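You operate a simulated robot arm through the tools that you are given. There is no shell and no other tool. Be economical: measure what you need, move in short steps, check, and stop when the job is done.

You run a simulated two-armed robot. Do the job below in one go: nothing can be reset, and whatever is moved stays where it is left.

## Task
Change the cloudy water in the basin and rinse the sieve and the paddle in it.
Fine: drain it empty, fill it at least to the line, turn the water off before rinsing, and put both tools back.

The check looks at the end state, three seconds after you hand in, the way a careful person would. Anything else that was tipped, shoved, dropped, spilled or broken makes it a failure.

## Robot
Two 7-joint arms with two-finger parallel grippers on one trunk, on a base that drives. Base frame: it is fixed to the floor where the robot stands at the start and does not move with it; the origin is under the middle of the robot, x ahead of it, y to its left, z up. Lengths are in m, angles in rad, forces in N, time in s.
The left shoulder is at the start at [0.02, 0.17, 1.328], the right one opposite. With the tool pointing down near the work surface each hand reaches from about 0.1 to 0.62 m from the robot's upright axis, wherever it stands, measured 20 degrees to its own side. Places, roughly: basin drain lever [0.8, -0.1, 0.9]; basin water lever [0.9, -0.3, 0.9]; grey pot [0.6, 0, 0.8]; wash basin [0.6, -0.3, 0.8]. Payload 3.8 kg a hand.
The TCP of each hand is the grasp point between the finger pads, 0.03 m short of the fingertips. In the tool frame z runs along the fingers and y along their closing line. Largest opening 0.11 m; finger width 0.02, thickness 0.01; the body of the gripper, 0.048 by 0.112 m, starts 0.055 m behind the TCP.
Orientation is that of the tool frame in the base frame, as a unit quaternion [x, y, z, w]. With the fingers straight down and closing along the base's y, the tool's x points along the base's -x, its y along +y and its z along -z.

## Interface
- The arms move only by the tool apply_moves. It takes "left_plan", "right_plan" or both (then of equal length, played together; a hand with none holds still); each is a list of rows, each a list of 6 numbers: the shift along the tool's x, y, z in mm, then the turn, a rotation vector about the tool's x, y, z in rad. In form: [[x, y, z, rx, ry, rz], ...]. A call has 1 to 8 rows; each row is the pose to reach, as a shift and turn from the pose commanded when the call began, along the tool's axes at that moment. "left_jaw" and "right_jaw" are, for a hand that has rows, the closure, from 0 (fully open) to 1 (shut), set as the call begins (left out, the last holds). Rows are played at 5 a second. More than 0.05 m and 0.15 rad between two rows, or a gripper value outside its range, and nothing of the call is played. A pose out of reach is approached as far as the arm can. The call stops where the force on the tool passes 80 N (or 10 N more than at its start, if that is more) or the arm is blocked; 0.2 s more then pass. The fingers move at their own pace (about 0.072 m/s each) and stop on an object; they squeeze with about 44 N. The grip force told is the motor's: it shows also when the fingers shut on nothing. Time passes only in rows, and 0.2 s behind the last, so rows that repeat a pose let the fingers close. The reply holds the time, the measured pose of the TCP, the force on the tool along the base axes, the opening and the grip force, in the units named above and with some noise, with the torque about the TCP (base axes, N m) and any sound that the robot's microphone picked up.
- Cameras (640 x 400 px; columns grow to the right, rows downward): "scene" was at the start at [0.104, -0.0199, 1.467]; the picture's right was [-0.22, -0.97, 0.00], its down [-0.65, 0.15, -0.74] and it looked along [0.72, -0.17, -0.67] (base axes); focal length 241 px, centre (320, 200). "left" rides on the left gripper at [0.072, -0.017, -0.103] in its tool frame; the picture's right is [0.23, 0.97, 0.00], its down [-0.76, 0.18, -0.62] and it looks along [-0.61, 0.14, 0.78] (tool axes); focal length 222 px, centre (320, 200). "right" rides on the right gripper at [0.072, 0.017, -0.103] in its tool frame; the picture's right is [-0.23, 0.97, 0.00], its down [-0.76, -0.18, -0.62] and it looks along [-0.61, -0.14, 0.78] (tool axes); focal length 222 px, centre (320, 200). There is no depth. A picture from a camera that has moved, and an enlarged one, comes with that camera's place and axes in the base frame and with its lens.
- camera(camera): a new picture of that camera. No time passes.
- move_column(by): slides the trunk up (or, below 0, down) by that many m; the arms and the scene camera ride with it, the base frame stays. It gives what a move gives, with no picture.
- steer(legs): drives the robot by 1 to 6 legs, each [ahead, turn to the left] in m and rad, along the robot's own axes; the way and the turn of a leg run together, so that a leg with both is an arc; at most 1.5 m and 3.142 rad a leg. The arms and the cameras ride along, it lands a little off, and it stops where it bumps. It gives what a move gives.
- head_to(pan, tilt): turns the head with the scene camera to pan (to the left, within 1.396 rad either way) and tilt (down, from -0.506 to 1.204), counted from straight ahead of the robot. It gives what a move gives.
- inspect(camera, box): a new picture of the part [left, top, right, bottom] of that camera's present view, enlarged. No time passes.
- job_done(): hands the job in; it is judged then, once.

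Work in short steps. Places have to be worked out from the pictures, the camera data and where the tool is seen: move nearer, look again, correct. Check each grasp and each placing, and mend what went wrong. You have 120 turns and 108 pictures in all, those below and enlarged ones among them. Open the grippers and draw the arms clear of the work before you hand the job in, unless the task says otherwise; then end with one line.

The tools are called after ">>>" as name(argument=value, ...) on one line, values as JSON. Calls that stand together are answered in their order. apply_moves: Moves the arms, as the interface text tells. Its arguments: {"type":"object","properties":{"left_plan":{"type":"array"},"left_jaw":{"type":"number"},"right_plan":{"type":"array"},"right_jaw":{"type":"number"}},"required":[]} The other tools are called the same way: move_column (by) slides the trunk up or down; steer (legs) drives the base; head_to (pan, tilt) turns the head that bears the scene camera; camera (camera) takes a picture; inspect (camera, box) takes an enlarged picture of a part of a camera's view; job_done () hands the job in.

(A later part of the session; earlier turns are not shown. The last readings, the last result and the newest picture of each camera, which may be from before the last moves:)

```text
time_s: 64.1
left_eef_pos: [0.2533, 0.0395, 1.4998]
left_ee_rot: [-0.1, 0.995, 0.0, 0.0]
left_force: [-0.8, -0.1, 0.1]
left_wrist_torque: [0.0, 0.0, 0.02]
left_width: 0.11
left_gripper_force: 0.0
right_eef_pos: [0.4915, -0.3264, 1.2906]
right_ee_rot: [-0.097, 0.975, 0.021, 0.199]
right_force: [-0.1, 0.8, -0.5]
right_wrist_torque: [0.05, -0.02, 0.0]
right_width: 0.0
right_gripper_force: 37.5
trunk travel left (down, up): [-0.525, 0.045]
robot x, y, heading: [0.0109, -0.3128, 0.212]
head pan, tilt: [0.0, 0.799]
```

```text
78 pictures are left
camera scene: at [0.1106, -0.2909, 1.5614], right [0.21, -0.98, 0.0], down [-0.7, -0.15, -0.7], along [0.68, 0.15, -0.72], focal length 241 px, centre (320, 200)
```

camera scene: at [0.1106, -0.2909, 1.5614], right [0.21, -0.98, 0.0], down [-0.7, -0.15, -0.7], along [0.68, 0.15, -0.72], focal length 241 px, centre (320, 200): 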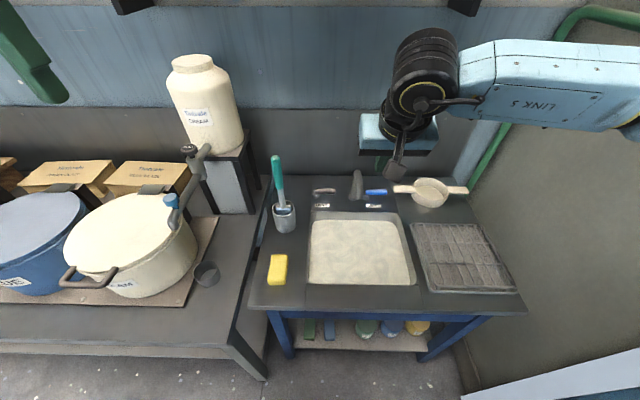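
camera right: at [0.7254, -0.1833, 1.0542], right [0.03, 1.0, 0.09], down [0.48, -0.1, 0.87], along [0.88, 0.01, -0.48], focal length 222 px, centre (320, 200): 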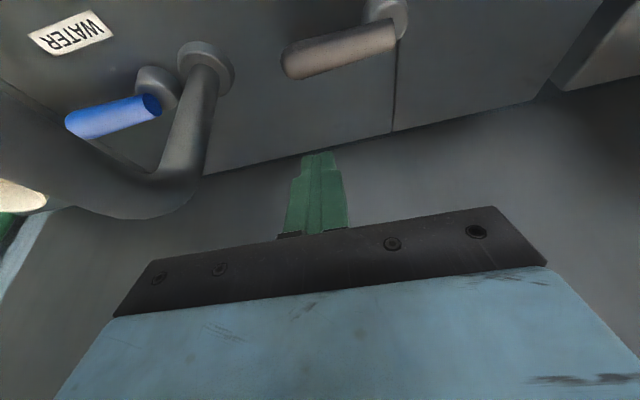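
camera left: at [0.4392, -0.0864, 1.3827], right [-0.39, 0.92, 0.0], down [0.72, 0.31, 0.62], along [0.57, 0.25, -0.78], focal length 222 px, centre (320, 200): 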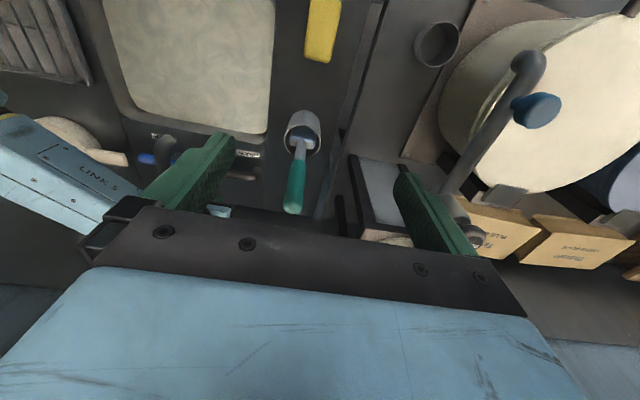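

Landed at the intended stance, nothing disturbed. Now drive in, about 0.2 m, then lower the trunk back.

>>> steer(legs=[[0.14, -0.01], [0.08, 0]])

>>> move_column(by=-0.18)

>>> inspect(camera="scene", box=[220, 110, 480, 272])

```text
time_s: 66.1
left_eef_pos: [0.4743, 0.0823, 1.499]
left_ee_rot: [-0.094, 0.996, 0.0, 0.0]
left_force: [1.1, 0.8, -1.0]
left_wrist_torque: [0.01, 0.05, -0.02]
left_width: 0.1096
left_gripper_force: 0.0
right_eef_pos: [0.706, -0.2875, 1.2893]
right_ee_rot: [-0.091, 0.976, 0.02, 0.198]
right_force: [0.1, 0.1, 0.1]
right_wrist_torque: [-0.01, 0.0, 0.01]
right_width: 0.0
right_gripper_force: 37.7
trunk travel left (down, up): [-0.525, 0.045]
robot x, y, heading: [0.2183, -0.2657, 0.201]
head pan, tilt: [0.0, 0.799]
```

```text
time_s: 68.1
left_eef_pos: [0.4694, 0.081, 1.3206]
left_ee_rot: [-0.094, 0.996, 0.0, 0.0]
left_force: [-0.5, -0.2, -0.1]
left_wrist_torque: [-0.02, -0.02, -0.01]
left_width: 0.1103
left_gripper_force: 0.1
right_eef_pos: [0.7036, -0.2876, 1.1109]
right_ee_rot: [-0.092, 0.975, 0.02, 0.2]
right_force: [0.0, 0.4, -0.8]
right_wrist_torque: [0.02, -0.02, 0.02]
right_width: 0.0
right_gripper_force: 37.9
trunk travel left (down, up): [-0.345, 0.225]
robot x, y, heading: [0.2231, -0.2659, 0.202]
head pan, tilt: [0.0, 0.799]
```

```text
2.46 times, centred on (350, 191) of scene
camera zoom: at [0.323, -0.2471, 1.3815], right [0.2, -0.98, 0.0], down [-0.7, -0.14, -0.7], along [0.68, 0.14, -0.72], focal length 594 px, centre (246, 222)
```

zoom: 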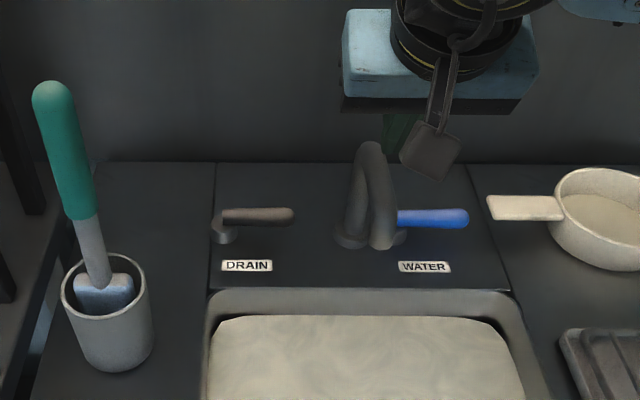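

Excellent: here the base got fully in, and the drain lever is nearly straight ahead at 0.60 m. Right hand goes left 8 cm, then forward and down to just above/behind the bar.

>>> apply_moves(right_plan=[[0, 40, 0, 0, 0, 0], [0, 79, 0, 0, 0, 0], [-20, 79, 34, 0, 0, 0], [-40, 79, 69, 0, 0, 0], [-60, 79, 104, 0, 0, 0], [-81, 79, 138, 0, 0, 0], [-102, 79, 173, 0, 0, 0]])

>>> inspect(camera="scene", box=[220, 110, 480, 272])

>>> camera(camera="right")

```text
time_s: 69.7
left_eef_pos: [0.4697, 0.0809, 1.3187]
left_ee_rot: [-0.094, 0.996, -0.001, 0.0]
left_force: [-1.3, 0.0, -0.2]
left_wrist_torque: [0.03, 0.02, 0.03]
left_width: 0.1102
left_gripper_force: 0.2
right_eef_pos: [0.8482, -0.1769, 0.99]
right_ee_rot: [-0.092, 0.975, 0.018, 0.2]
right_force: [-0.4, 1.3, 0.4]
right_wrist_torque: [-0.02, 0.01, -0.02]
right_width: 0.0
right_gripper_force: 37.9
trunk travel left (down, up): [-0.345, 0.225]
robot x, y, heading: [0.2219, -0.2645, 0.199]
head pan, tilt: [0.0, 0.799]
```

```text
2.46 times, centred on (350, 191) of scene
camera zoom: at [0.3235, -0.2463, 1.3814], right [0.2, -0.98, 0.0], down [-0.7, -0.15, -0.7], along [0.68, 0.14, -0.72], focal length 594 px, centre (246, 222)
```

zoom: 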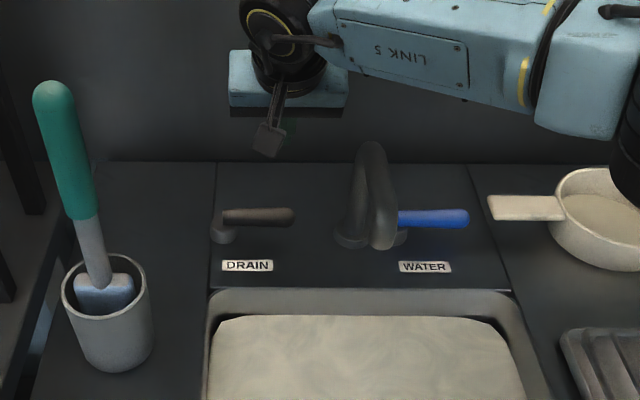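

```text
75 pictures are left
camera right: at [0.7403, -0.1807, 1.0565], right [0.02, 1.0, 0.09], down [0.48, -0.09, 0.87], along [0.88, 0.02, -0.48], focal length 222 px, centre (320, 200)
```

right: 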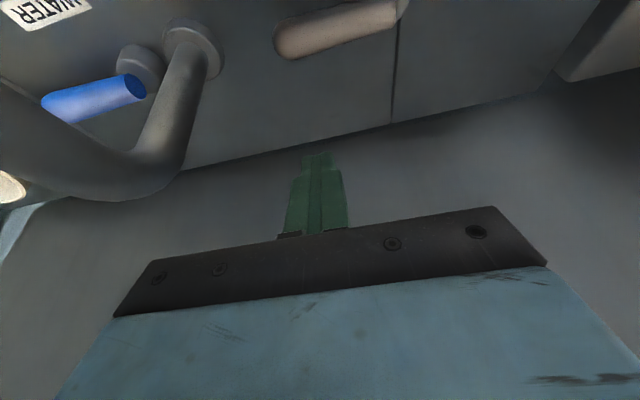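

Position is as planned, and link 5 stays a few cm above the faucet. Now descend 9 cm behind the bar.

>>> apply_moves(right_plan=[[12, 0, 29, 0, 0, 0], [24, 0, 57, 0, 0, 0], [36, 0, 85, 0, 0, 0]])

>>> inspect(camera="scene", box=[220, 110, 480, 272])

```text
time_s: 70.5
left_eef_pos: [0.4705, 0.0799, 1.3207]
left_ee_rot: [-0.094, 0.996, 0.0, 0.0]
left_force: [-0.5, 0.2, -0.6]
left_wrist_torque: [0.01, -0.01, 0.02]
left_width: 0.1101
left_gripper_force: 0.1
right_eef_pos: [0.8491, -0.1782, 0.8981]
right_ee_rot: [-0.091, 0.976, 0.02, 0.199]
right_force: [-0.3, 0.3, 0.5]
right_wrist_torque: [0.04, 0.02, -0.04]
right_width: 0.0
right_gripper_force: 37.7
trunk travel left (down, up): [-0.345, 0.225]
robot x, y, heading: [0.221, -0.2645, 0.203]
head pan, tilt: [0.0, 0.799]
```

```text
2.46 times, centred on (350, 191) of scene
camera zoom: at [0.3233, -0.2467, 1.3814], right [0.2, -0.98, 0.0], down [-0.7, -0.14, -0.7], along [0.68, 0.14, -0.72], focal length 594 px, centre (246, 222)
```

zoom: 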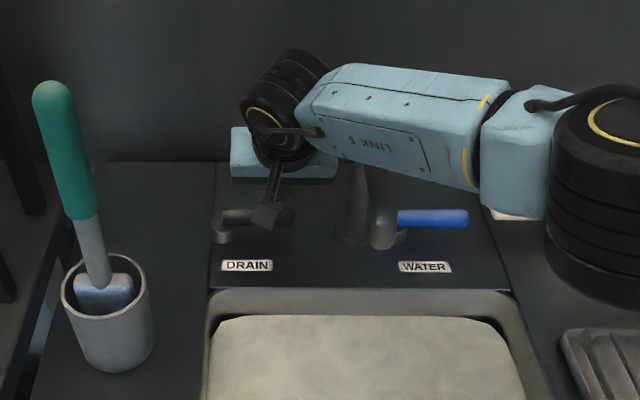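

Finger is behind the bar, no contact yet. Pull gently toward me, 40 mm in small steps.

>>> apply_moves(right_plan=[[9, 0, -4, 0, 0, 0], [18, 0, -8, 0, 0, 0], [27, 0, -12, 0, 0, 0], [37, 0, -16, 0, 0, 0]])

>>> inspect(camera="scene", box=[220, 110, 480, 272])

```text
time_s: 71.5
left_eef_pos: [0.4701, 0.0807, 1.3212]
left_ee_rot: [-0.094, 0.996, 0.001, 0.0]
left_force: [-0.3, 0.2, -0.3]
left_wrist_torque: [0.0, -0.02, 0.03]
left_width: 0.1099
left_gripper_force: 0.1
right_eef_pos: [0.808, -0.1883, 0.8994]
right_ee_rot: [-0.092, 0.976, 0.019, 0.199]
right_force: [0.2, 0.7, 0.0]
right_wrist_torque: [-0.01, 0.0, 0.01]
right_width: 0.0003
right_gripper_force: 37.5
trunk travel left (down, up): [-0.345, 0.225]
robot x, y, heading: [0.2176, -0.2623, 0.201]
head pan, tilt: [0.0, 0.799]
```

```text
2.46 times, centred on (350, 191) of scene
camera zoom: at [0.3229, -0.2472, 1.3814], right [0.2, -0.98, 0.0], down [-0.7, -0.14, -0.7], along [0.68, 0.14, -0.72], focal length 594 px, centre (246, 222)
```

zoom: 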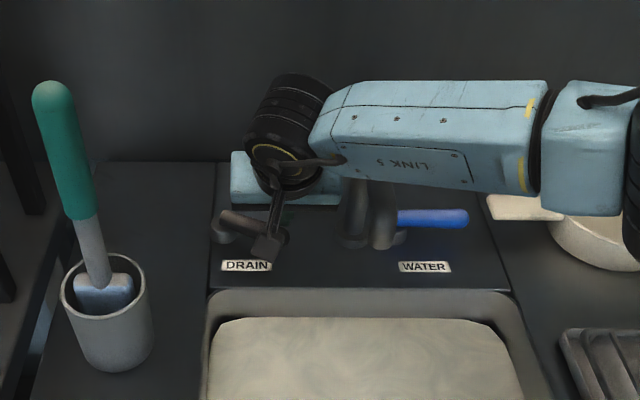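

The lever swings toward me easily. Continue the arc: back 45 mm and left 30 mm.

>>> apply_moves(right_plan=[[10, 3, -4, 0, 0, 0], [20, 8, -8, 0, 0, 0], [30, 16, -13, 0, 0, 0], [38, 26, -16, 0, 0, 0], [43, 38, -18, 0, 0, 0], [45, 50, -19, 0, 0, 0]])

>>> inspect(camera="scene", box=[220, 110, 480, 272])

```text
time_s: 72.9
left_eef_pos: [0.4718, 0.0728, 1.3222]
left_ee_rot: [-0.094, 0.996, 0.003, -0.001]
left_force: [0.2, 0.0, -0.2]
left_wrist_torque: [0.02, 0.03, 0.04]
left_width: 0.1101
left_gripper_force: 0.0
right_eef_pos: [0.7688, -0.173, 0.8994]
right_ee_rot: [-0.074, 0.976, 0.0, 0.207]
right_force: [30.9, -69.2, 19.4]
right_wrist_torque: [-1.64, -0.82, -0.29]
right_width: 0.0
right_gripper_force: 38.1
trunk travel left (down, up): [-0.345, 0.225]
robot x, y, heading: [0.2229, -0.2624, 0.201]
head pan, tilt: [0.0, 0.799]
```

```text
2.46 times, centred on (350, 191) of scene
camera zoom: at [0.3255, -0.2571, 1.3816], right [0.2, -0.98, -0.01], down [-0.7, -0.14, -0.7], along [0.68, 0.14, -0.72], focal length 594 px, centre (246, 222)
```

zoom: 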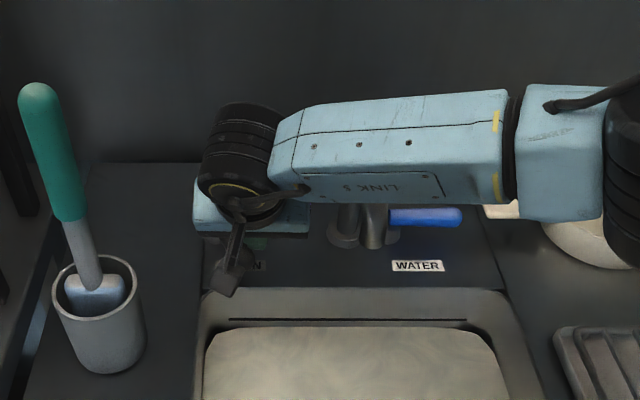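

The lever hit its stop (force), and the water level is dropping. Ease off to the right and lift away to see.

>>> apply_moves(right_plan=[[0, -20, 0, 0, 0, 0], [0, -38, 0, 0, 0, 0], [18, -40, -38, 0, 0, 0], [36, -40, -80, 0, 0, 0], [54, -40, -120, 0, 0, 0]])

>>> camera(camera="scene")

```text
time_s: 74.1
left_eef_pos: [0.4685, 0.082, 1.3209]
left_ee_rot: [-0.093, 0.996, 0.0, 0.002]
left_force: [-0.4, 0.1, 0.9]
left_wrist_torque: [-0.02, -0.01, 0.01]
left_width: 0.1099
left_gripper_force: 0.1
right_eef_pos: [0.6605, -0.2053, 0.9861]
right_ee_rot: [-0.092, 0.976, 0.019, 0.198]
right_force: [0.3, -0.3, 1.1]
right_wrist_torque: [-0.04, -0.01, 0.02]
right_width: 0.0
right_gripper_force: 37.5
trunk travel left (down, up): [-0.345, 0.225]
robot x, y, heading: [0.2245, -0.2663, 0.205]
head pan, tilt: [0.0, 0.799]
```

```text
71 pictures are left
camera scene: at [0.3217, -0.2469, 1.3816], right [0.2, -0.98, 0.0], down [-0.7, -0.14, -0.7], along [0.68, 0.14, -0.72], focal length 241 px, centre (320, 200)
```

scene: 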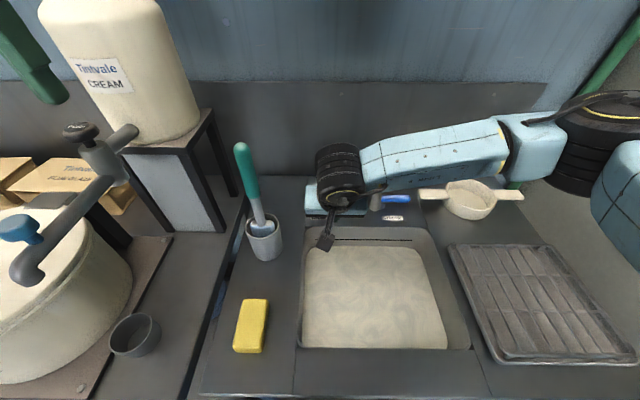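

Drain is open and draining. While waiting I open the jaws and hold (time must pass), then look into the basin.

>>> apply_moves(right_plan=[[-10, 0, -25, 0, 0, 0], [-20, 0, -50, 0, 0, 0], [-20, 0, -50, 0, 0, 0], [-20, 0, -50, 0, 0, 0], [-20, 0, -50, 0, 0, 0], [-20, 0, -50, 0, 0, 0], [-20, 0, -50, 0, 0, 0], [-20, 0, -50, 0, 0, 0]], right_jaw=0)

>>> camera(camera="scene")

```text
time_s: 75.9
left_eef_pos: [0.4694, 0.0812, 1.3206]
left_ee_rot: [-0.094, 0.996, 0.0, 0.0]
left_force: [0.4, -0.4, -0.1]
left_wrist_torque: [0.0, 0.02, -0.04]
left_width: 0.1102
left_gripper_force: 0.0
right_eef_pos: [0.6601, -0.2062, 1.041]
right_ee_rot: [-0.092, 0.976, 0.02, 0.198]
right_force: [-1.3, -0.6, -0.2]
right_wrist_torque: [0.01, 0.0, 0.02]
right_width: 0.1101
right_gripper_force: 0.0
trunk travel left (down, up): [-0.345, 0.225]
robot x, y, heading: [0.2194, -0.2691, 0.206]
head pan, tilt: [0.0, 0.799]
```

```text
70 pictures are left
camera scene: at [0.323, -0.247, 1.3814], right [0.2, -0.98, 0.0], down [-0.7, -0.14, -0.7], along [0.68, 0.14, -0.72], focal length 241 px, centre (320, 200)
```

scene: 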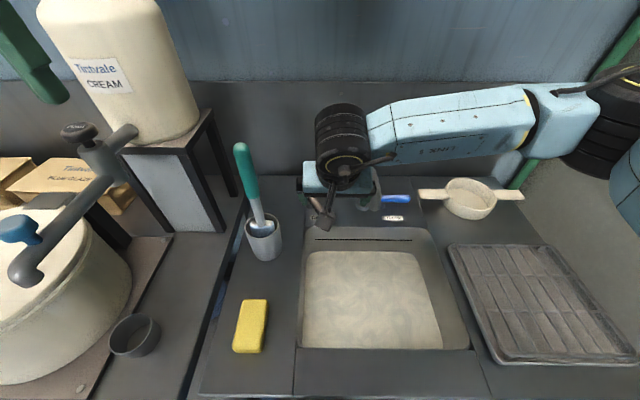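

It's falling steadily, and the fill line is visible on the back wall of the basin. I keep waiting.

>>> apply_moves(right_plan=[[0, 0, 0, 0, 0, 0], [0, 0, 0, 0, 0, 0], [0, 0, 0, 0, 0, 0], [0, 0, 0, 0, 0, 0], [0, 0, 0, 0, 0, 0], [0, 0, 0, 0, 0, 0], [0, 0, 0, 0, 0, 0], [0, 0, 0, 0, 0, 0]])

>>> apply_moves(right_plan=[[0, 0, 0, 0, 0, 0], [0, 0, 0, 0, 0, 0], [0, 0, 0, 0, 0, 0], [0, 0, 0, 0, 0, 0], [0, 0, 0, 0, 0, 0], [0, 0, 0, 0, 0, 0], [0, 0, 0, 0, 0, 0], [0, 0, 0, 0, 0, 0]])

>>> apply_moves(right_plan=[[0, 0, 0, 0, 0, 0], [0, 0, 0, 0, 0, 0], [0, 0, 0, 0, 0, 0], [0, 0, 0, 0, 0, 0], [0, 0, 0, 0, 0, 0], [0, 0, 0, 0, 0, 0], [0, 0, 0, 0, 0, 0], [0, 0, 0, 0, 0, 0]])

>>> camera(camera="scene")

```text
time_s: 77.7
left_eef_pos: [0.4704, 0.0808, 1.3205]
left_ee_rot: [-0.094, 0.996, 0.0, 0.0]
left_force: [-0.1, -0.1, 0.0]
left_wrist_torque: [-0.01, 0.0, -0.04]
left_width: 0.11
left_gripper_force: 0.0
right_eef_pos: [0.6603, -0.2049, 1.0401]
right_ee_rot: [-0.093, 0.975, 0.02, 0.199]
right_force: [0.4, 0.4, -0.9]
right_wrist_torque: [0.01, -0.01, 0.0]
right_width: 0.1102
right_gripper_force: 0.1
trunk travel left (down, up): [-0.345, 0.225]
robot x, y, heading: [0.2181, -0.2649, 0.201]
head pan, tilt: [0.0, 0.799]
```

```text
time_s: 79.5
left_eef_pos: [0.4699, 0.0802, 1.3211]
left_ee_rot: [-0.095, 0.996, -0.001, 0.0]
left_force: [-0.1, -0.4, -1.1]
left_wrist_torque: [0.0, 0.05, 0.0]
left_width: 0.1101
left_gripper_force: 0.0
right_eef_pos: [0.6601, -0.2051, 1.041]
right_ee_rot: [-0.091, 0.975, 0.02, 0.2]
right_force: [0.3, 0.0, -0.2]
right_wrist_torque: [-0.01, -0.02, -0.01]
right_width: 0.1099
right_gripper_force: 0.0
trunk travel left (down, up): [-0.345, 0.225]
robot x, y, heading: [0.2236, -0.2693, 0.199]
head pan, tilt: [0.0, 0.799]
```

```text
time_s: 81.3
left_eef_pos: [0.4701, 0.0816, 1.3211]
left_ee_rot: [-0.094, 0.996, 0.0, 0.0]
left_force: [0.5, 0.2, 0.0]
left_wrist_torque: [-0.02, -0.02, -0.01]
left_width: 0.1099
left_gripper_force: 0.0
right_eef_pos: [0.6609, -0.2062, 1.041]
right_ee_rot: [-0.092, 0.976, 0.02, 0.199]
right_force: [-0.3, -0.2, -0.9]
right_wrist_torque: [0.0, 0.02, 0.01]
right_width: 0.11
right_gripper_force: 0.1
trunk travel left (down, up): [-0.345, 0.225]
robot x, y, heading: [0.2218, -0.2702, 0.202]
head pan, tilt: [0.0, 0.799]
```

```text
69 pictures are left
camera scene: at [0.323, -0.247, 1.3814], right [0.2, -0.98, 0.0], down [-0.7, -0.14, -0.7], along [0.68, 0.14, -0.72], focal length 241 px, centre (320, 200)
```

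scene: 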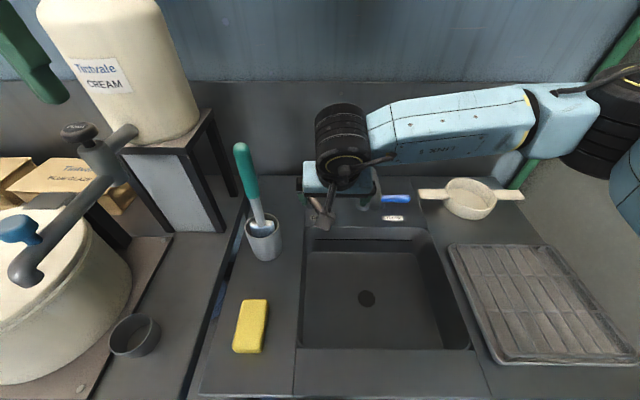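

The basin is empty with the drain hole visible. Check the drain lever from the right hand camera before closing it.

>>> camera(camera="right")

>>> inspect(camera="scene", box=[290, 170, 450, 270])

```text
68 pictures are left
camera right: at [0.5526, -0.208, 1.1081], right [0.02, 1.0, 0.09], down [0.48, -0.09, 0.87], along [0.88, 0.02, -0.48], focal length 222 px, centre (320, 200)
```

right: 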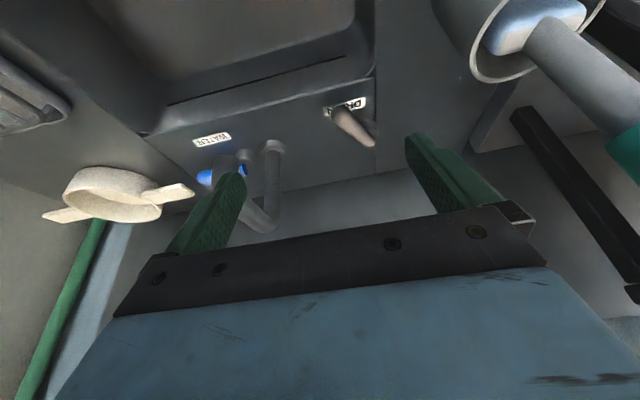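

```text
4.00 times, centred on (370, 220) of scene
camera zoom: at [0.323, -0.247, 1.3814], right [0.2, -0.98, 0.0], down [-0.7, -0.14, -0.7], along [0.68, 0.14, -0.72], focal length 966 px, centre (120, 120)
```

zoom: 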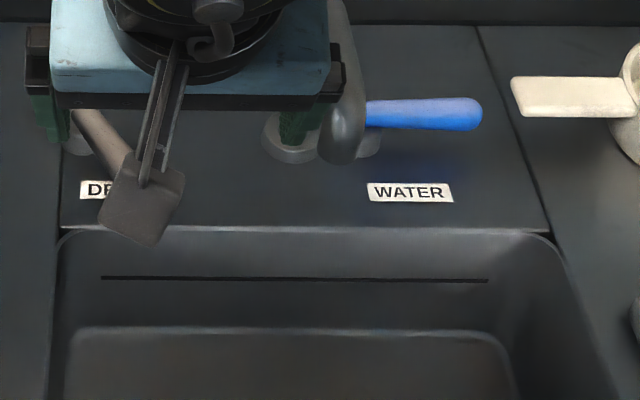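

The lever pivots at (0.806,-0.112) and now points ~57° toward me, at its open stop. Close the fingers and lower them just front-left of the bar.

>>> apply_moves(right_plan=[[-18, 0, 8, 0, 0, 0], [-37, 0, 16, 0, 0, 0], [-37, 34, 16, 0, 0, 0], [-75, 68, 32, 0, 0, 0], [-75, 68, 32, 0, 0, 0], [-58, 68, 73, 0, 0, 0], [-39, 68, 119, 0, 0, 0], [-20, 68, 163, 0, 0, 0]], right_jaw=1)

>>> camera(camera="right")

>>> inspect(camera="scene", box=[220, 130, 420, 255])

```text
refused: row 4 steps farther than a row can; nothing moved
```

```text
66 pictures are left
camera right: at [0.5526, -0.208, 1.1081], right [0.02, 1.0, 0.09], down [0.48, -0.09, 0.87], along [0.88, 0.02, -0.48], focal length 222 px, centre (320, 200)
```

right: 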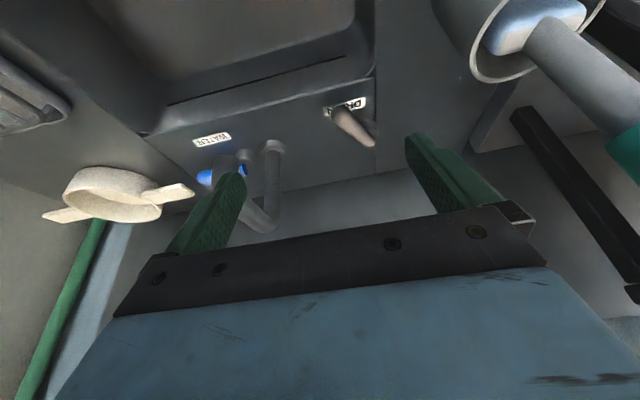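

```text
3.20 times, centred on (320, 192) of scene
camera zoom: at [0.323, -0.247, 1.3814], right [0.2, -0.98, 0.0], down [-0.7, -0.14, -0.7], along [0.68, 0.14, -0.72], focal length 772 px, centre (320, 224)
```

zoom: 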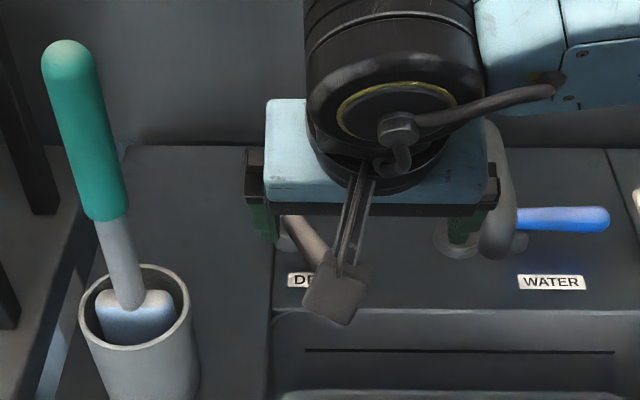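

A row stepped too far; I resend with smaller steps.

>>> apply_moves(right_plan=[[-18, 0, 8, 0, 0, 0], [-37, 22, 16, 0, 0, 0], [-55, 50, 24, 0, 0, 0], [-75, 68, 32, 0, 0, 0], [-75, 68, 32, 0, 0, 0], [-58, 68, 73, 0, 0, 0], [-39, 68, 119, 0, 0, 0], [-20, 68, 163, 0, 0, 0]], right_jaw=1)

>>> camera(camera="right")

>>> inspect(camera="scene", box=[220, 130, 420, 255])

```text
time_s: 83.1
left_eef_pos: [0.4695, 0.0811, 1.3208]
left_ee_rot: [-0.093, 0.996, -0.001, 0.0]
left_force: [-0.1, -0.5, 0.2]
left_wrist_torque: [0.0, 0.0, -0.01]
left_width: 0.11
left_gripper_force: 0.1
right_eef_pos: [0.729, -0.123, 0.9021]
right_ee_rot: [-0.091, 0.975, 0.02, 0.2]
right_force: [-0.5, -0.7, -0.3]
right_wrist_torque: [0.04, 0.05, 0.02]
right_width: 0.0
right_gripper_force: 38.0
trunk travel left (down, up): [-0.345, 0.225]
robot x, y, heading: [0.22, -0.2675, 0.202]
head pan, tilt: [0.0, 0.799]
```

```text
64 pictures are left
camera right: at [0.6199, -0.1252, 0.9687], right [0.02, 1.0, 0.09], down [0.48, -0.09, 0.87], along [0.88, 0.02, -0.48], focal length 222 px, centre (320, 200)
```

right: 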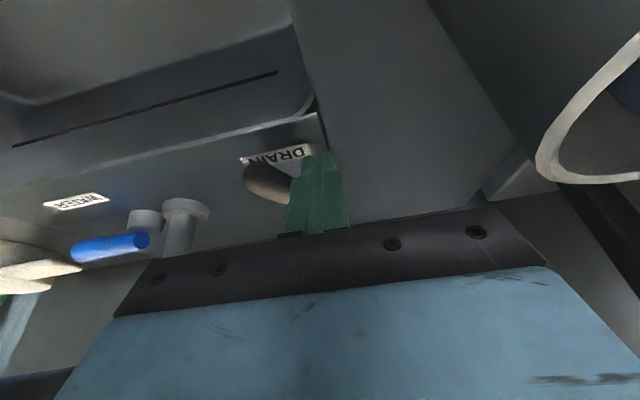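

```text
3.20 times, centred on (320, 192) of scene
camera zoom: at [0.3233, -0.2467, 1.3814], right [0.2, -0.98, 0.0], down [-0.7, -0.14, -0.7], along [0.68, 0.14, -0.72], focal length 772 px, centre (320, 224)
```

zoom: 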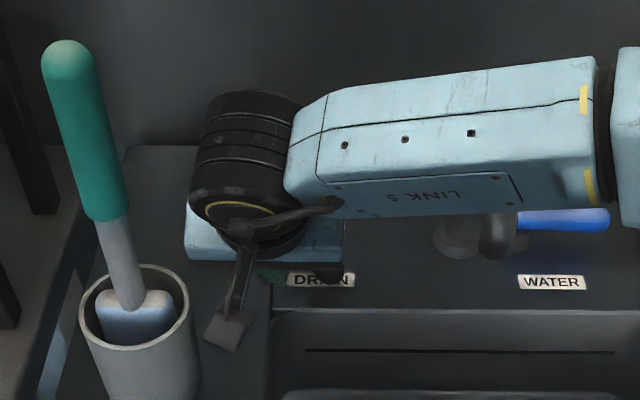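

The finger sits to the front-left of the bar. Push it around the arc back to its closed position.

>>> apply_moves(right_plan=[[-9, -20, 4, 0, 0, 0], [-17, -40, 7, 0, 0, 0], [-28, -57, 12, 0, 0, 0], [-46, -68, 19, 0, 0, 0], [-55, -70, 23, 0, 0, 0], [-62, -70, 26, 0, 0, 0], [-67, -70, 28, 0, 0, 0]])

>>> camera(camera="right")

```text
time_s: 84.8
left_eef_pos: [0.4601, 0.0763, 1.3236]
left_ee_rot: [-0.093, 0.996, 0.002, 0.003]
left_force: [0.1, 0.2, -1.0]
left_wrist_torque: [0.0, 0.02, -0.01]
left_width: 0.1101
left_gripper_force: 0.1
right_eef_pos: [0.7961, -0.1793, 0.9005]
right_ee_rot: [-0.093, 0.977, 0.017, 0.189]
right_force: [-42.1, -20.2, 36.9]
right_wrist_torque: [-0.79, 0.19, 0.11]
right_width: 0.0
right_gripper_force: 37.3
trunk travel left (down, up): [-0.345, 0.225]
robot x, y, heading: [0.219, -0.2671, 0.204]
head pan, tilt: [0.0, 0.799]
stopped in row 7 (right hand): the force on the tool passed its limit at 82 N (the readings are from after the stop); the commanded pose is now the measured one
```

```text
62 pictures are left
camera right: at [0.6897, -0.1823, 0.97], right [0.02, 1.0, 0.08], down [0.5, -0.08, 0.86], along [0.86, 0.02, -0.5], focal length 222 px, centre (320, 200)
```

right: 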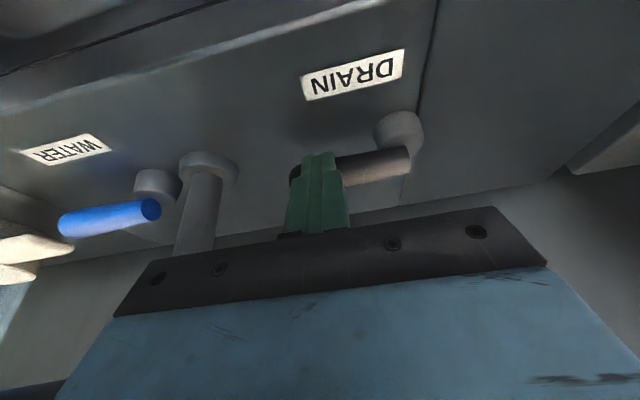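

Drain lever is back against its closed stop. Back off, lift over the faucet height, then move right to the water lever.

>>> apply_moves(right_plan=[[18, 0, -8, 0, 0, 0], [1, 0, -49, 0, 0, 0], [-17, 0, -91, 0, 0, 0], [-30, 0, -123, 0, 0, 0], [-44, 0, -158, 0, 0, 0], [-44, -48, -158, 0, 0, 0], [-44, -96, -158, 0, 0, 0], [-44, -144, -158, 0, 0, 0]])

>>> apply_moves(right_plan=[[0, -32, 0, 0, 0, 0], [0, -62, 0, 0, 0, 0], [-35, -62, 15, 0, 0, 0], [-64, -62, 27, 0, 0, 0]])

>>> camera(camera="right")

>>> camera(camera="scene")

```text
time_s: 86.6
left_eef_pos: [0.469, 0.0781, 1.3202]
left_ee_rot: [-0.095, 0.996, 0.0, 0.0]
left_force: [0.6, 0.6, -0.5]
left_wrist_torque: [0.02, 0.02, 0.02]
left_width: 0.1101
left_gripper_force: 0.0
right_eef_pos: [0.8135, -0.3227, 1.056]
right_ee_rot: [-0.094, 0.978, 0.018, 0.187]
right_force: [-1.1, -0.8, -0.1]
right_wrist_torque: [0.04, 0.01, 0.01]
right_width: 0.0001
right_gripper_force: 37.9
trunk travel left (down, up): [-0.345, 0.225]
robot x, y, heading: [0.2221, -0.2641, 0.201]
head pan, tilt: [0.0, 0.799]
```

```text
time_s: 87.6
left_eef_pos: [0.4692, 0.0803, 1.3206]
left_ee_rot: [-0.094, 0.996, -0.001, 0.0]
left_force: [-0.9, -0.1, 0.0]
left_wrist_torque: [0.0, -0.02, -0.01]
left_width: 0.1103
left_gripper_force: 0.0
right_eef_pos: [0.8937, -0.3715, 1.0541]
right_ee_rot: [-0.093, 0.978, 0.017, 0.187]
right_force: [-0.2, 0.9, 0.4]
right_wrist_torque: [0.02, 0.0, 0.0]
right_width: 0.0
right_gripper_force: 37.8
trunk travel left (down, up): [-0.345, 0.225]
robot x, y, heading: [0.2214, -0.2704, 0.199]
head pan, tilt: [0.0, 0.799]
```

```text
61 pictures are left
camera right: at [0.7871, -0.3735, 1.1253], right [0.02, 1.0, 0.08], down [0.5, -0.08, 0.86], along [0.86, 0.02, -0.5], focal length 222 px, centre (320, 200)
```

right: 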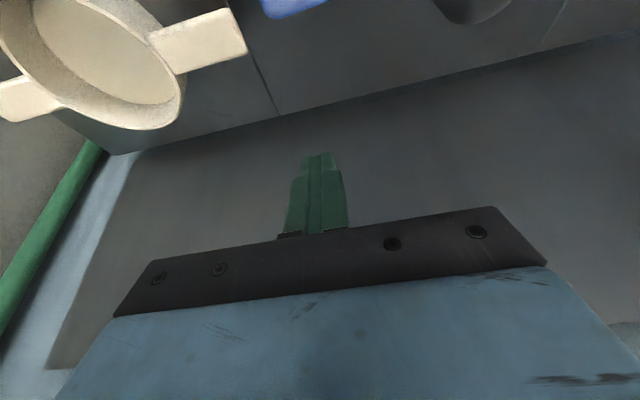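

```text
60 pictures are left
camera scene: at [0.3221, -0.2474, 1.3814], right [0.2, -0.98, 0.0], down [-0.7, -0.14, -0.7], along [0.68, 0.14, -0.72], focal length 241 px, centre (320, 200)
```

scene: 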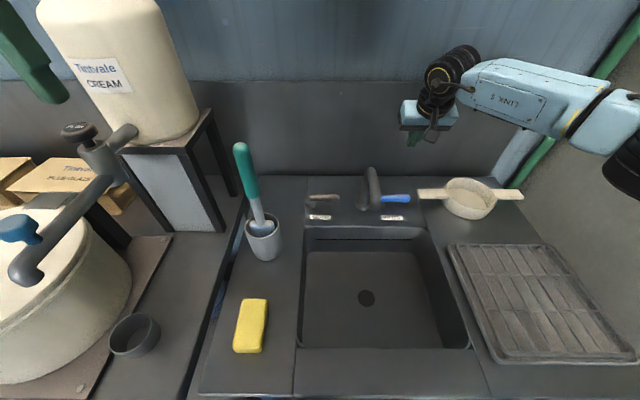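

Bar end is at (0.870,-0.404) and the sieve handle end at (0.89,-0.43), so I shift 8 mm left and descend behind the bar.

>>> apply_moves(right_plan=[[17, 8, 43, 0, 0, 0], [35, 8, 88, 0, 0, 0], [47, 8, 118, 0, 0, 0], [57, 8, 144, 0, 0, 0]])

>>> inspect(camera="scene", box=[300, 130, 540, 280])

```text
time_s: 88.6
left_eef_pos: [0.4685, 0.0796, 1.3196]
left_ee_rot: [-0.094, 0.996, 0.0, 0.0]
left_force: [-0.6, -0.6, 0.2]
left_wrist_torque: [0.03, 0.0, -0.01]
left_width: 0.1102
left_gripper_force: 0.0
right_eef_pos: [0.8926, -0.3622, 0.9008]
right_ee_rot: [-0.093, 0.978, 0.017, 0.187]
right_force: [0.1, -0.2, 0.2]
right_wrist_torque: [0.0, 0.0, 0.02]
right_width: 0.0001
right_gripper_force: 38.0
trunk travel left (down, up): [-0.345, 0.225]
robot x, y, heading: [0.2197, -0.2681, 0.205]
head pan, tilt: [0.0, 0.799]
```

```text
2.67 times, centred on (420, 205) of scene
camera zoom: at [0.3222, -0.2476, 1.3814], right [0.2, -0.98, 0.0], down [-0.7, -0.14, -0.7], along [0.68, 0.14, -0.72], focal length 644 px, centre (53, 187)
```

zoom: 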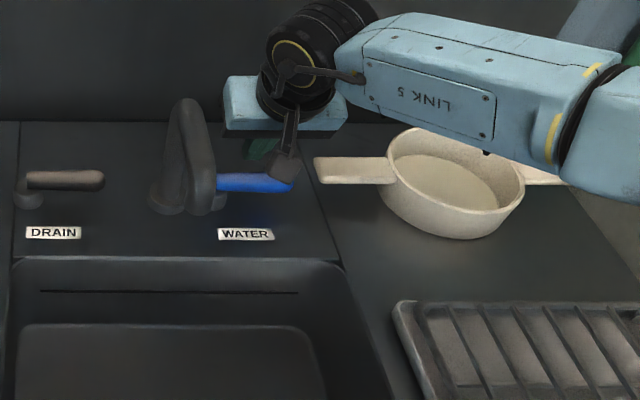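

Finger behind the blue bar. Pull toward me 65 mm with slight left.

>>> apply_moves(right_plan=[[13, 0, -5, 0, 0, 0], [26, 0, -10, 0, 0, 0], [39, 2, -15, 0, 0, 0], [50, 5, -20, 0, 0, 0], [60, 9, -24, 0, 0, 0]])

>>> camera(camera="scene")

```text
time_s: 89.8
left_eef_pos: [0.4701, 0.0794, 1.3201]
left_ee_rot: [-0.094, 0.996, 0.0, 0.0]
left_force: [-0.5, -0.4, -0.3]
left_wrist_torque: [0.01, 0.01, 0.01]
left_width: 0.1098
left_gripper_force: 0.2
right_eef_pos: [0.8297, -0.3668, 0.9025]
right_ee_rot: [-0.092, 0.978, 0.017, 0.188]
right_force: [6.5, -1.6, 1.1]
right_wrist_torque: [-0.03, -0.19, -0.05]
right_width: 0.0
right_gripper_force: 37.8
trunk travel left (down, up): [-0.345, 0.225]
robot x, y, heading: [0.2171, -0.2643, 0.205]
head pan, tilt: [0.0, 0.799]
```

```text
58 pictures are left
camera scene: at [0.323, -0.248, 1.3814], right [0.2, -0.98, 0.0], down [-0.7, -0.14, -0.7], along [0.68, 0.14, -0.72], focal length 241 px, centre (320, 200)
```

scene: 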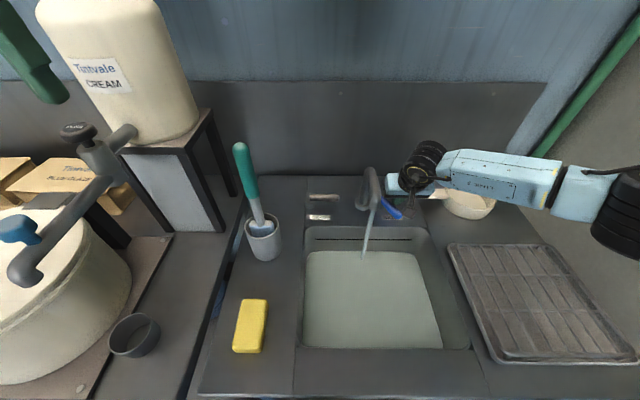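

Water is running and rising fast. I lift over the bar and rotate the gripper so its narrow side faces the spout, ready to push the lever shut.

>>> apply_moves(right_plan=[[-11, 0, -28, 0, 0, -0.15], [-22, 0, -56, 0, 0, -0.3], [-3, 5, -63, 0, 0, -0.45], [20, 15, -72, 0, 0, -0.6], [43, 25, -81, 0, 0, -0.75], [43, 25, -81, 0, 0, -0.9], [43, 25, -81, 0, 0, -1.05], [43, 25, -81, 0, 0, -1.2]])

>>> camera(camera="scene")

```text
time_s: 91.6
left_eef_pos: [0.4685, 0.0822, 1.3187]
left_ee_rot: [-0.094, 0.996, -0.001, 0.0]
left_force: [0.3, 0.7, 0.0]
left_wrist_torque: [-0.01, 0.01, -0.02]
left_width: 0.1101
left_gripper_force: 0.1
right_eef_pos: [0.7537, -0.352, 0.9609]
right_ee_rot: [-0.63, 0.754, -0.093, 0.164]
right_force: [-0.6, -0.3, 0.4]
right_wrist_torque: [-0.03, -0.01, 0.01]
right_width: 0.0
right_gripper_force: 37.6
trunk travel left (down, up): [-0.345, 0.225]
robot x, y, heading: [0.2218, -0.2625, 0.199]
head pan, tilt: [0.0, 0.799]
```

```text
57 pictures are left
camera scene: at [0.3217, -0.2459, 1.3815], right [0.2, -0.98, 0.0], down [-0.7, -0.15, -0.7], along [0.68, 0.14, -0.72], focal length 241 px, centre (320, 200)
```

scene: 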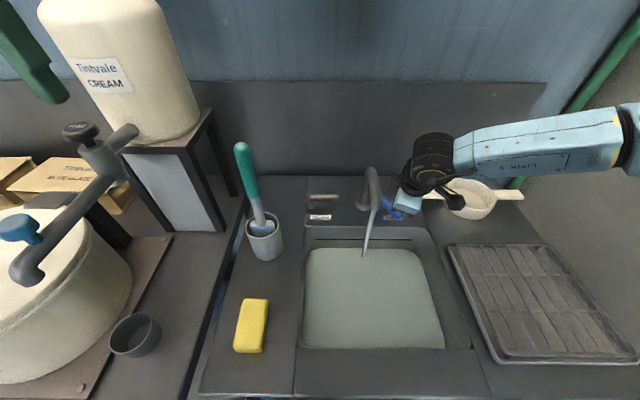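

Level is just below the line. Zoom on the lever to check where the finger is relative to it.

>>> inspect(camera="scene", box=[340, 150, 460, 225])

>>> camera(camera="right")

```text
5.33 times, centred on (400, 188) of scene
camera zoom: at [0.3217, -0.2459, 1.3815], right [0.2, -0.98, 0.0], down [-0.7, -0.15, -0.7], along [0.68, 0.14, -0.72], focal length 1288 px, centre (-107, 267)
```

zoom: 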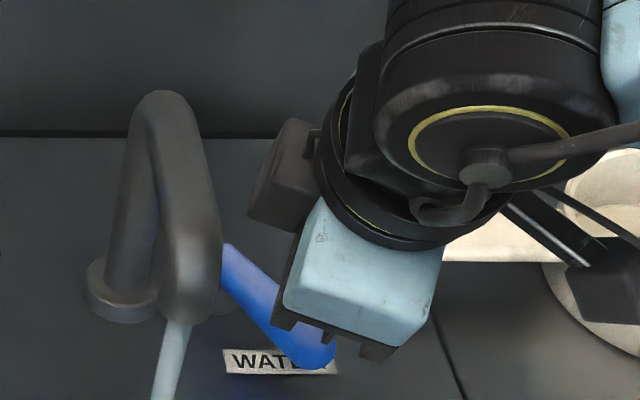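

```text
55 pictures are left
camera right: at [0.69, -0.4267, 1.043], right [-0.86, 0.41, -0.31], down [0.05, 0.67, 0.74], along [0.51, 0.62, -0.6], focal length 222 px, centre (320, 200)
```

right: 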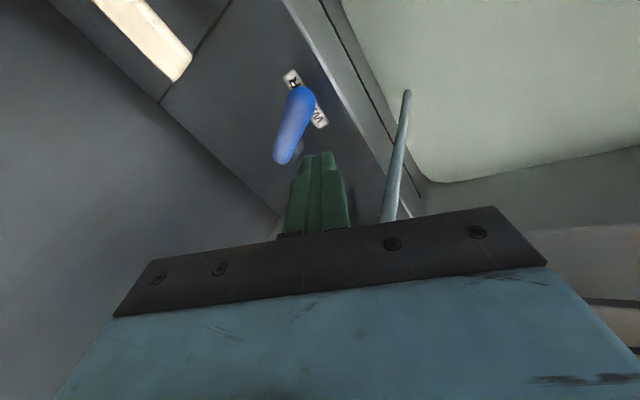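

The bar runs from (0.845,-0.32) to (0.786,-0.381), and the finger is right front-left of its end. Descend to lever height while the water rises.

>>> apply_moves(right_plan=[[4, 10, 28, 0, 0, 0], [8, 20, 56, 0, 0, 0], [8, 20, 56, 0, 0, 0], [8, 20, 56, 0, 0, 0], [8, 20, 56, 0, 0, 0]])

>>> inspect(camera="scene", box=[280, 170, 480, 295])

```text
time_s: 92.8
left_eef_pos: [0.4683, 0.0811, 1.3192]
left_ee_rot: [-0.094, 0.996, 0.0, 0.0]
left_force: [0.1, 0.3, -0.4]
left_wrist_torque: [0.01, -0.01, -0.01]
left_width: 0.1098
left_gripper_force: 0.1
right_eef_pos: [0.7564, -0.3522, 0.9008]
right_ee_rot: [-0.629, 0.754, -0.091, 0.164]
right_force: [-0.2, 0.4, 0.4]
right_wrist_torque: [-0.04, -0.02, 0.03]
right_width: 0.0
right_gripper_force: 38.0
trunk travel left (down, up): [-0.345, 0.225]
robot x, y, heading: [0.2197, -0.2658, 0.2]
head pan, tilt: [0.0, 0.799]
```

```text
3.20 times, centred on (380, 232) of scene
camera zoom: at [0.3219, -0.2475, 1.3814], right [0.2, -0.98, 0.0], down [-0.7, -0.14, -0.7], along [0.68, 0.14, -0.72], focal length 772 px, centre (128, 96)
```

zoom: 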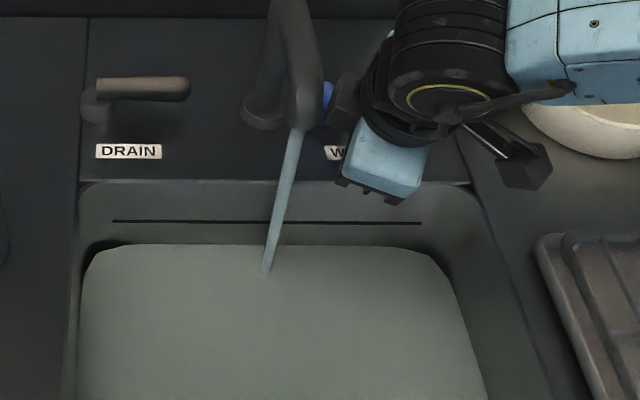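

Water edge is at row 245 versus the line at 220, rising ~5 px/s. Wait about 5 s.

>>> apply_moves(right_plan=[[0, 0, 0, 0, 0, 0], [0, 0, 0, 0, 0, 0], [0, 0, 0, 0, 0, 0], [0, 0, 0, 0, 0, 0], [0, 0, 0, 0, 0, 0], [0, 0, 0, 0, 0, 0], [0, 0, 0, 0, 0, 0], [0, 0, 0, 0, 0, 0]])

>>> apply_moves(right_plan=[[0, 0, 0, 0, 0, 0], [0, 0, 0, 0, 0, 0], [0, 0, 0, 0, 0, 0], [0, 0, 0, 0, 0, 0], [0, 0, 0, 0, 0, 0], [0, 0, 0, 0, 0, 0]])

>>> inspect(camera="scene", box=[280, 170, 480, 295])

```text
time_s: 94.6
left_eef_pos: [0.4686, 0.0786, 1.3201]
left_ee_rot: [-0.094, 0.996, -0.001, 0.001]
left_force: [-0.6, 0.1, 0.4]
left_wrist_torque: [0.03, 0.01, 0.0]
left_width: 0.1099
left_gripper_force: 0.1
right_eef_pos: [0.7562, -0.354, 0.9013]
right_ee_rot: [-0.628, 0.755, -0.093, 0.165]
right_force: [0.1, 0.2, 0.2]
right_wrist_torque: [0.01, 0.02, -0.04]
right_width: 0.0
right_gripper_force: 38.3
trunk travel left (down, up): [-0.345, 0.225]
robot x, y, heading: [0.2226, -0.2706, 0.2]
head pan, tilt: [0.0, 0.799]
```

```text
time_s: 96.0
left_eef_pos: [0.4684, 0.0805, 1.3195]
left_ee_rot: [-0.093, 0.996, 0.0, 0.0]
left_force: [-0.1, -0.4, 0.4]
left_wrist_torque: [0.0, 0.03, 0.0]
left_width: 0.1098
left_gripper_force: 0.0
right_eef_pos: [0.7558, -0.3529, 0.9014]
right_ee_rot: [-0.629, 0.754, -0.093, 0.164]
right_force: [0.6, -1.1, -0.4]
right_wrist_torque: [-0.01, -0.03, -0.01]
right_width: 0.0
right_gripper_force: 37.9
trunk travel left (down, up): [-0.345, 0.225]
robot x, y, heading: [0.2165, -0.2663, 0.202]
head pan, tilt: [0.0, 0.799]
```

```text
3.20 times, centred on (380, 232) of scene
camera zoom: at [0.322, -0.2475, 1.3814], right [0.2, -0.98, 0.0], down [-0.7, -0.14, -0.7], along [0.68, 0.14, -0.72], focal length 772 px, centre (128, 96)
```

zoom: 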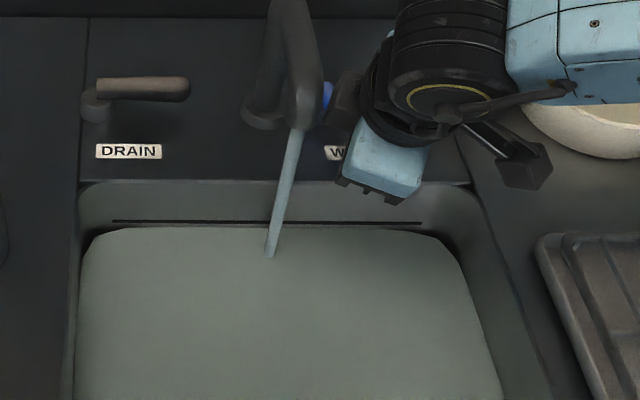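

Nearly at the line. About 1.8 s more, then push the lever shut.

>>> apply_moves(right_plan=[[0, 0, 0, 0, 0, 0], [0, 0, 0, 0, 0, 0], [0, 0, 0, 0, 0, 0], [0, 0, 0, 0, 0, 0], [0, 0, 0, 0, 0, 0], [0, 0, 0, 0, 0, 0], [0, 0, 0, 0, 0, 0], [0, 0, 0, 0, 0, 0]])

>>> apply_moves(right_plan=[[11, -14, 4, 0, 0, 0], [22, -31, 8, 0, 0, 0], [33, -54, 15, 0, 0, 0], [36, -78, 23, 0, 0, 0], [32, -88, 28, 0, 0, 0], [29, -95, 31, 0, 0, 0]])

>>> inspect(camera="scene", box=[280, 150, 480, 275])

>>> camera(camera="right")

```text
time_s: 97.8
left_eef_pos: [0.4681, 0.0798, 1.3194]
left_ee_rot: [-0.095, 0.996, 0.0, 0.0]
left_force: [-0.3, -0.5, -0.1]
left_wrist_torque: [0.01, -0.02, 0.01]
left_width: 0.1099
left_gripper_force: 0.0
right_eef_pos: [0.7561, -0.3534, 0.9015]
right_ee_rot: [-0.628, 0.754, -0.093, 0.165]
right_force: [0.2, 0.4, 1.1]
right_wrist_torque: [0.03, 0.0, 0.04]
right_width: 0.0001
right_gripper_force: 37.3
trunk travel left (down, up): [-0.345, 0.225]
robot x, y, heading: [0.2204, -0.2662, 0.202]
head pan, tilt: [0.0, 0.799]
```

```text
time_s: 99.2
left_eef_pos: [0.4689, 0.0798, 1.32]
left_ee_rot: [-0.095, 0.996, 0.0, 0.0]
left_force: [-0.4, 0.3, -0.2]
left_wrist_torque: [0.02, 0.02, 0.0]
left_width: 0.11
left_gripper_force: 0.0
right_eef_pos: [0.7976, -0.3938, 0.9019]
right_ee_rot: [-0.628, 0.754, -0.094, 0.165]
right_force: [0.5, -0.9, -0.5]
right_wrist_torque: [0.01, -0.01, 0.02]
right_width: 0.0001
right_gripper_force: 37.7
right hand out of reach, approached as far as the arm can: row 3, 4, 5, 6
trunk travel left (down, up): [-0.345, 0.225]
robot x, y, heading: [0.2183, -0.2635, 0.203]
head pan, tilt: [0.0, 0.799]
```

```text
3.20 times, centred on (380, 212) of scene
camera zoom: at [0.322, -0.2477, 1.3814], right [0.2, -0.98, 0.0], down [-0.7, -0.14, -0.7], along [0.68, 0.14, -0.72], focal length 772 px, centre (128, 160)
```

zoom: 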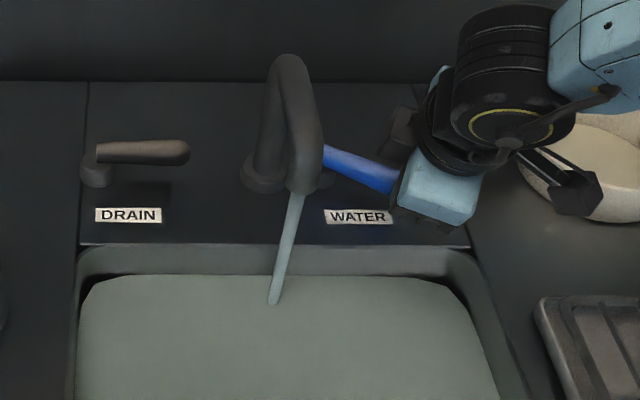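

```text
51 pictures are left
camera right: at [0.733, -0.4664, 0.9823], right [-0.86, 0.41, -0.31], down [0.05, 0.67, 0.74], along [0.51, 0.62, -0.6], focal length 222 px, centre (320, 200)
```

right: 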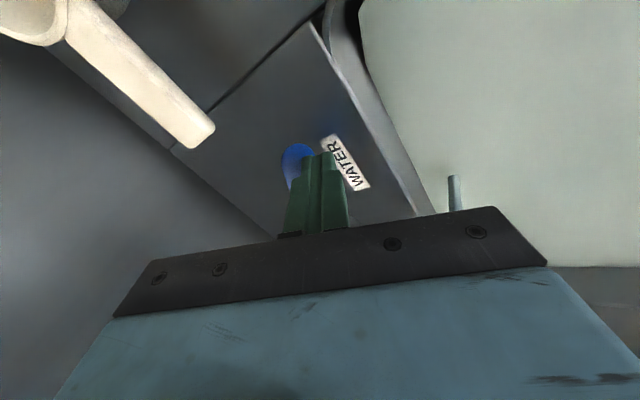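

Half closed; the arm ran out of reach due to wrist twist. Rotate the wrist back while holding the target so it continues pushing.

>>> apply_moves(right_plan=[[0, 0, 0, 0, 0, 0.15], [0, 0, 0, 0, 0, 0.3], [0, 0, 0, 0, 0, 0.45], [0, 0, 0, 0, 0, 0.6], [0, 0, 0, 0, 0, 0.75], [0, 0, 0, 0, 0, 0.9]])

>>> inspect(camera="scene", box=[280, 150, 480, 275])

```text
time_s: 100.6
left_eef_pos: [0.4687, 0.0805, 1.3198]
left_ee_rot: [-0.094, 0.996, 0.0, -0.001]
left_force: [-0.1, 0.7, -0.2]
left_wrist_torque: [-0.03, 0.03, -0.01]
left_width: 0.11
left_gripper_force: 0.0
right_eef_pos: [0.7968, -0.391, 0.9033]
right_ee_rot: [-0.237, 0.953, -0.012, 0.189]
right_force: [0.0, 0.4, -0.1]
right_wrist_torque: [-0.01, -0.01, 0.03]
right_width: 0.0001
right_gripper_force: 38.0
trunk travel left (down, up): [-0.345, 0.225]
robot x, y, heading: [0.2215, -0.2663, 0.206]
head pan, tilt: [0.0, 0.799]
```

```text
3.20 times, centred on (380, 212) of scene
camera zoom: at [0.322, -0.2477, 1.3814], right [0.2, -0.98, 0.0], down [-0.7, -0.14, -0.7], along [0.68, 0.14, -0.72], focal length 772 px, centre (128, 160)
```

zoom: 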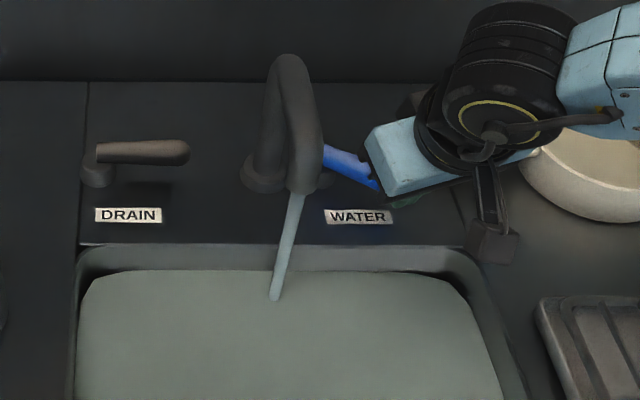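

The command was clamped, so now simply push forward ~50 mm with the untwisted wrist.

>>> apply_moves(right_plan=[[-14, -4, 6, 0, 0, 0], [-27, -8, 11, 0, 0, 0], [-36, -11, 15, 0, 0, 0], [-42, -13, 17, 0, 0, 0], [-47, -15, 19, 0, 0, 0]])

>>> inspect(camera="scene", box=[280, 150, 480, 275])

```text
time_s: 101.8
left_eef_pos: [0.4641, 0.0802, 1.3212]
left_ee_rot: [-0.094, 0.996, -0.001, 0.002]
left_force: [-0.6, -0.1, 0.0]
left_wrist_torque: [0.02, 0.03, -0.01]
left_width: 0.11
left_gripper_force: 0.0
right_eef_pos: [0.8441, -0.3801, 0.9074]
right_ee_rot: [-0.238, 0.953, -0.011, 0.189]
right_force: [-21.0, -7.5, 22.7]
right_wrist_torque: [-0.04, 0.23, -0.02]
right_width: 0.0
right_gripper_force: 37.8
trunk travel left (down, up): [-0.345, 0.225]
robot x, y, heading: [0.2159, -0.2637, 0.2]
head pan, tilt: [0.0, 0.799]
```

```text
3.20 times, centred on (380, 212) of scene
camera zoom: at [0.3164, -0.2479, 1.382], right [0.2, -0.98, 0.0], down [-0.7, -0.14, -0.7], along [0.69, 0.14, -0.71], focal length 772 px, centre (128, 160)
```

zoom: 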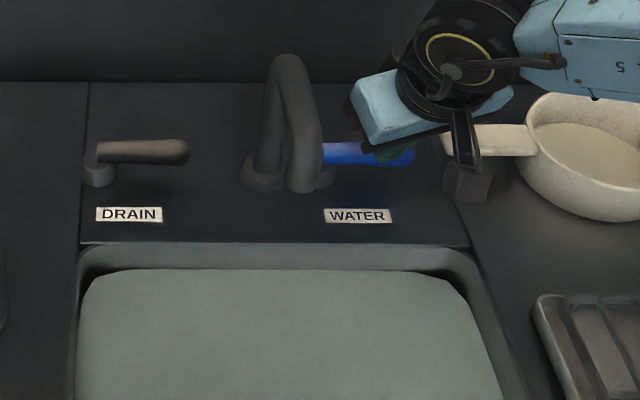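

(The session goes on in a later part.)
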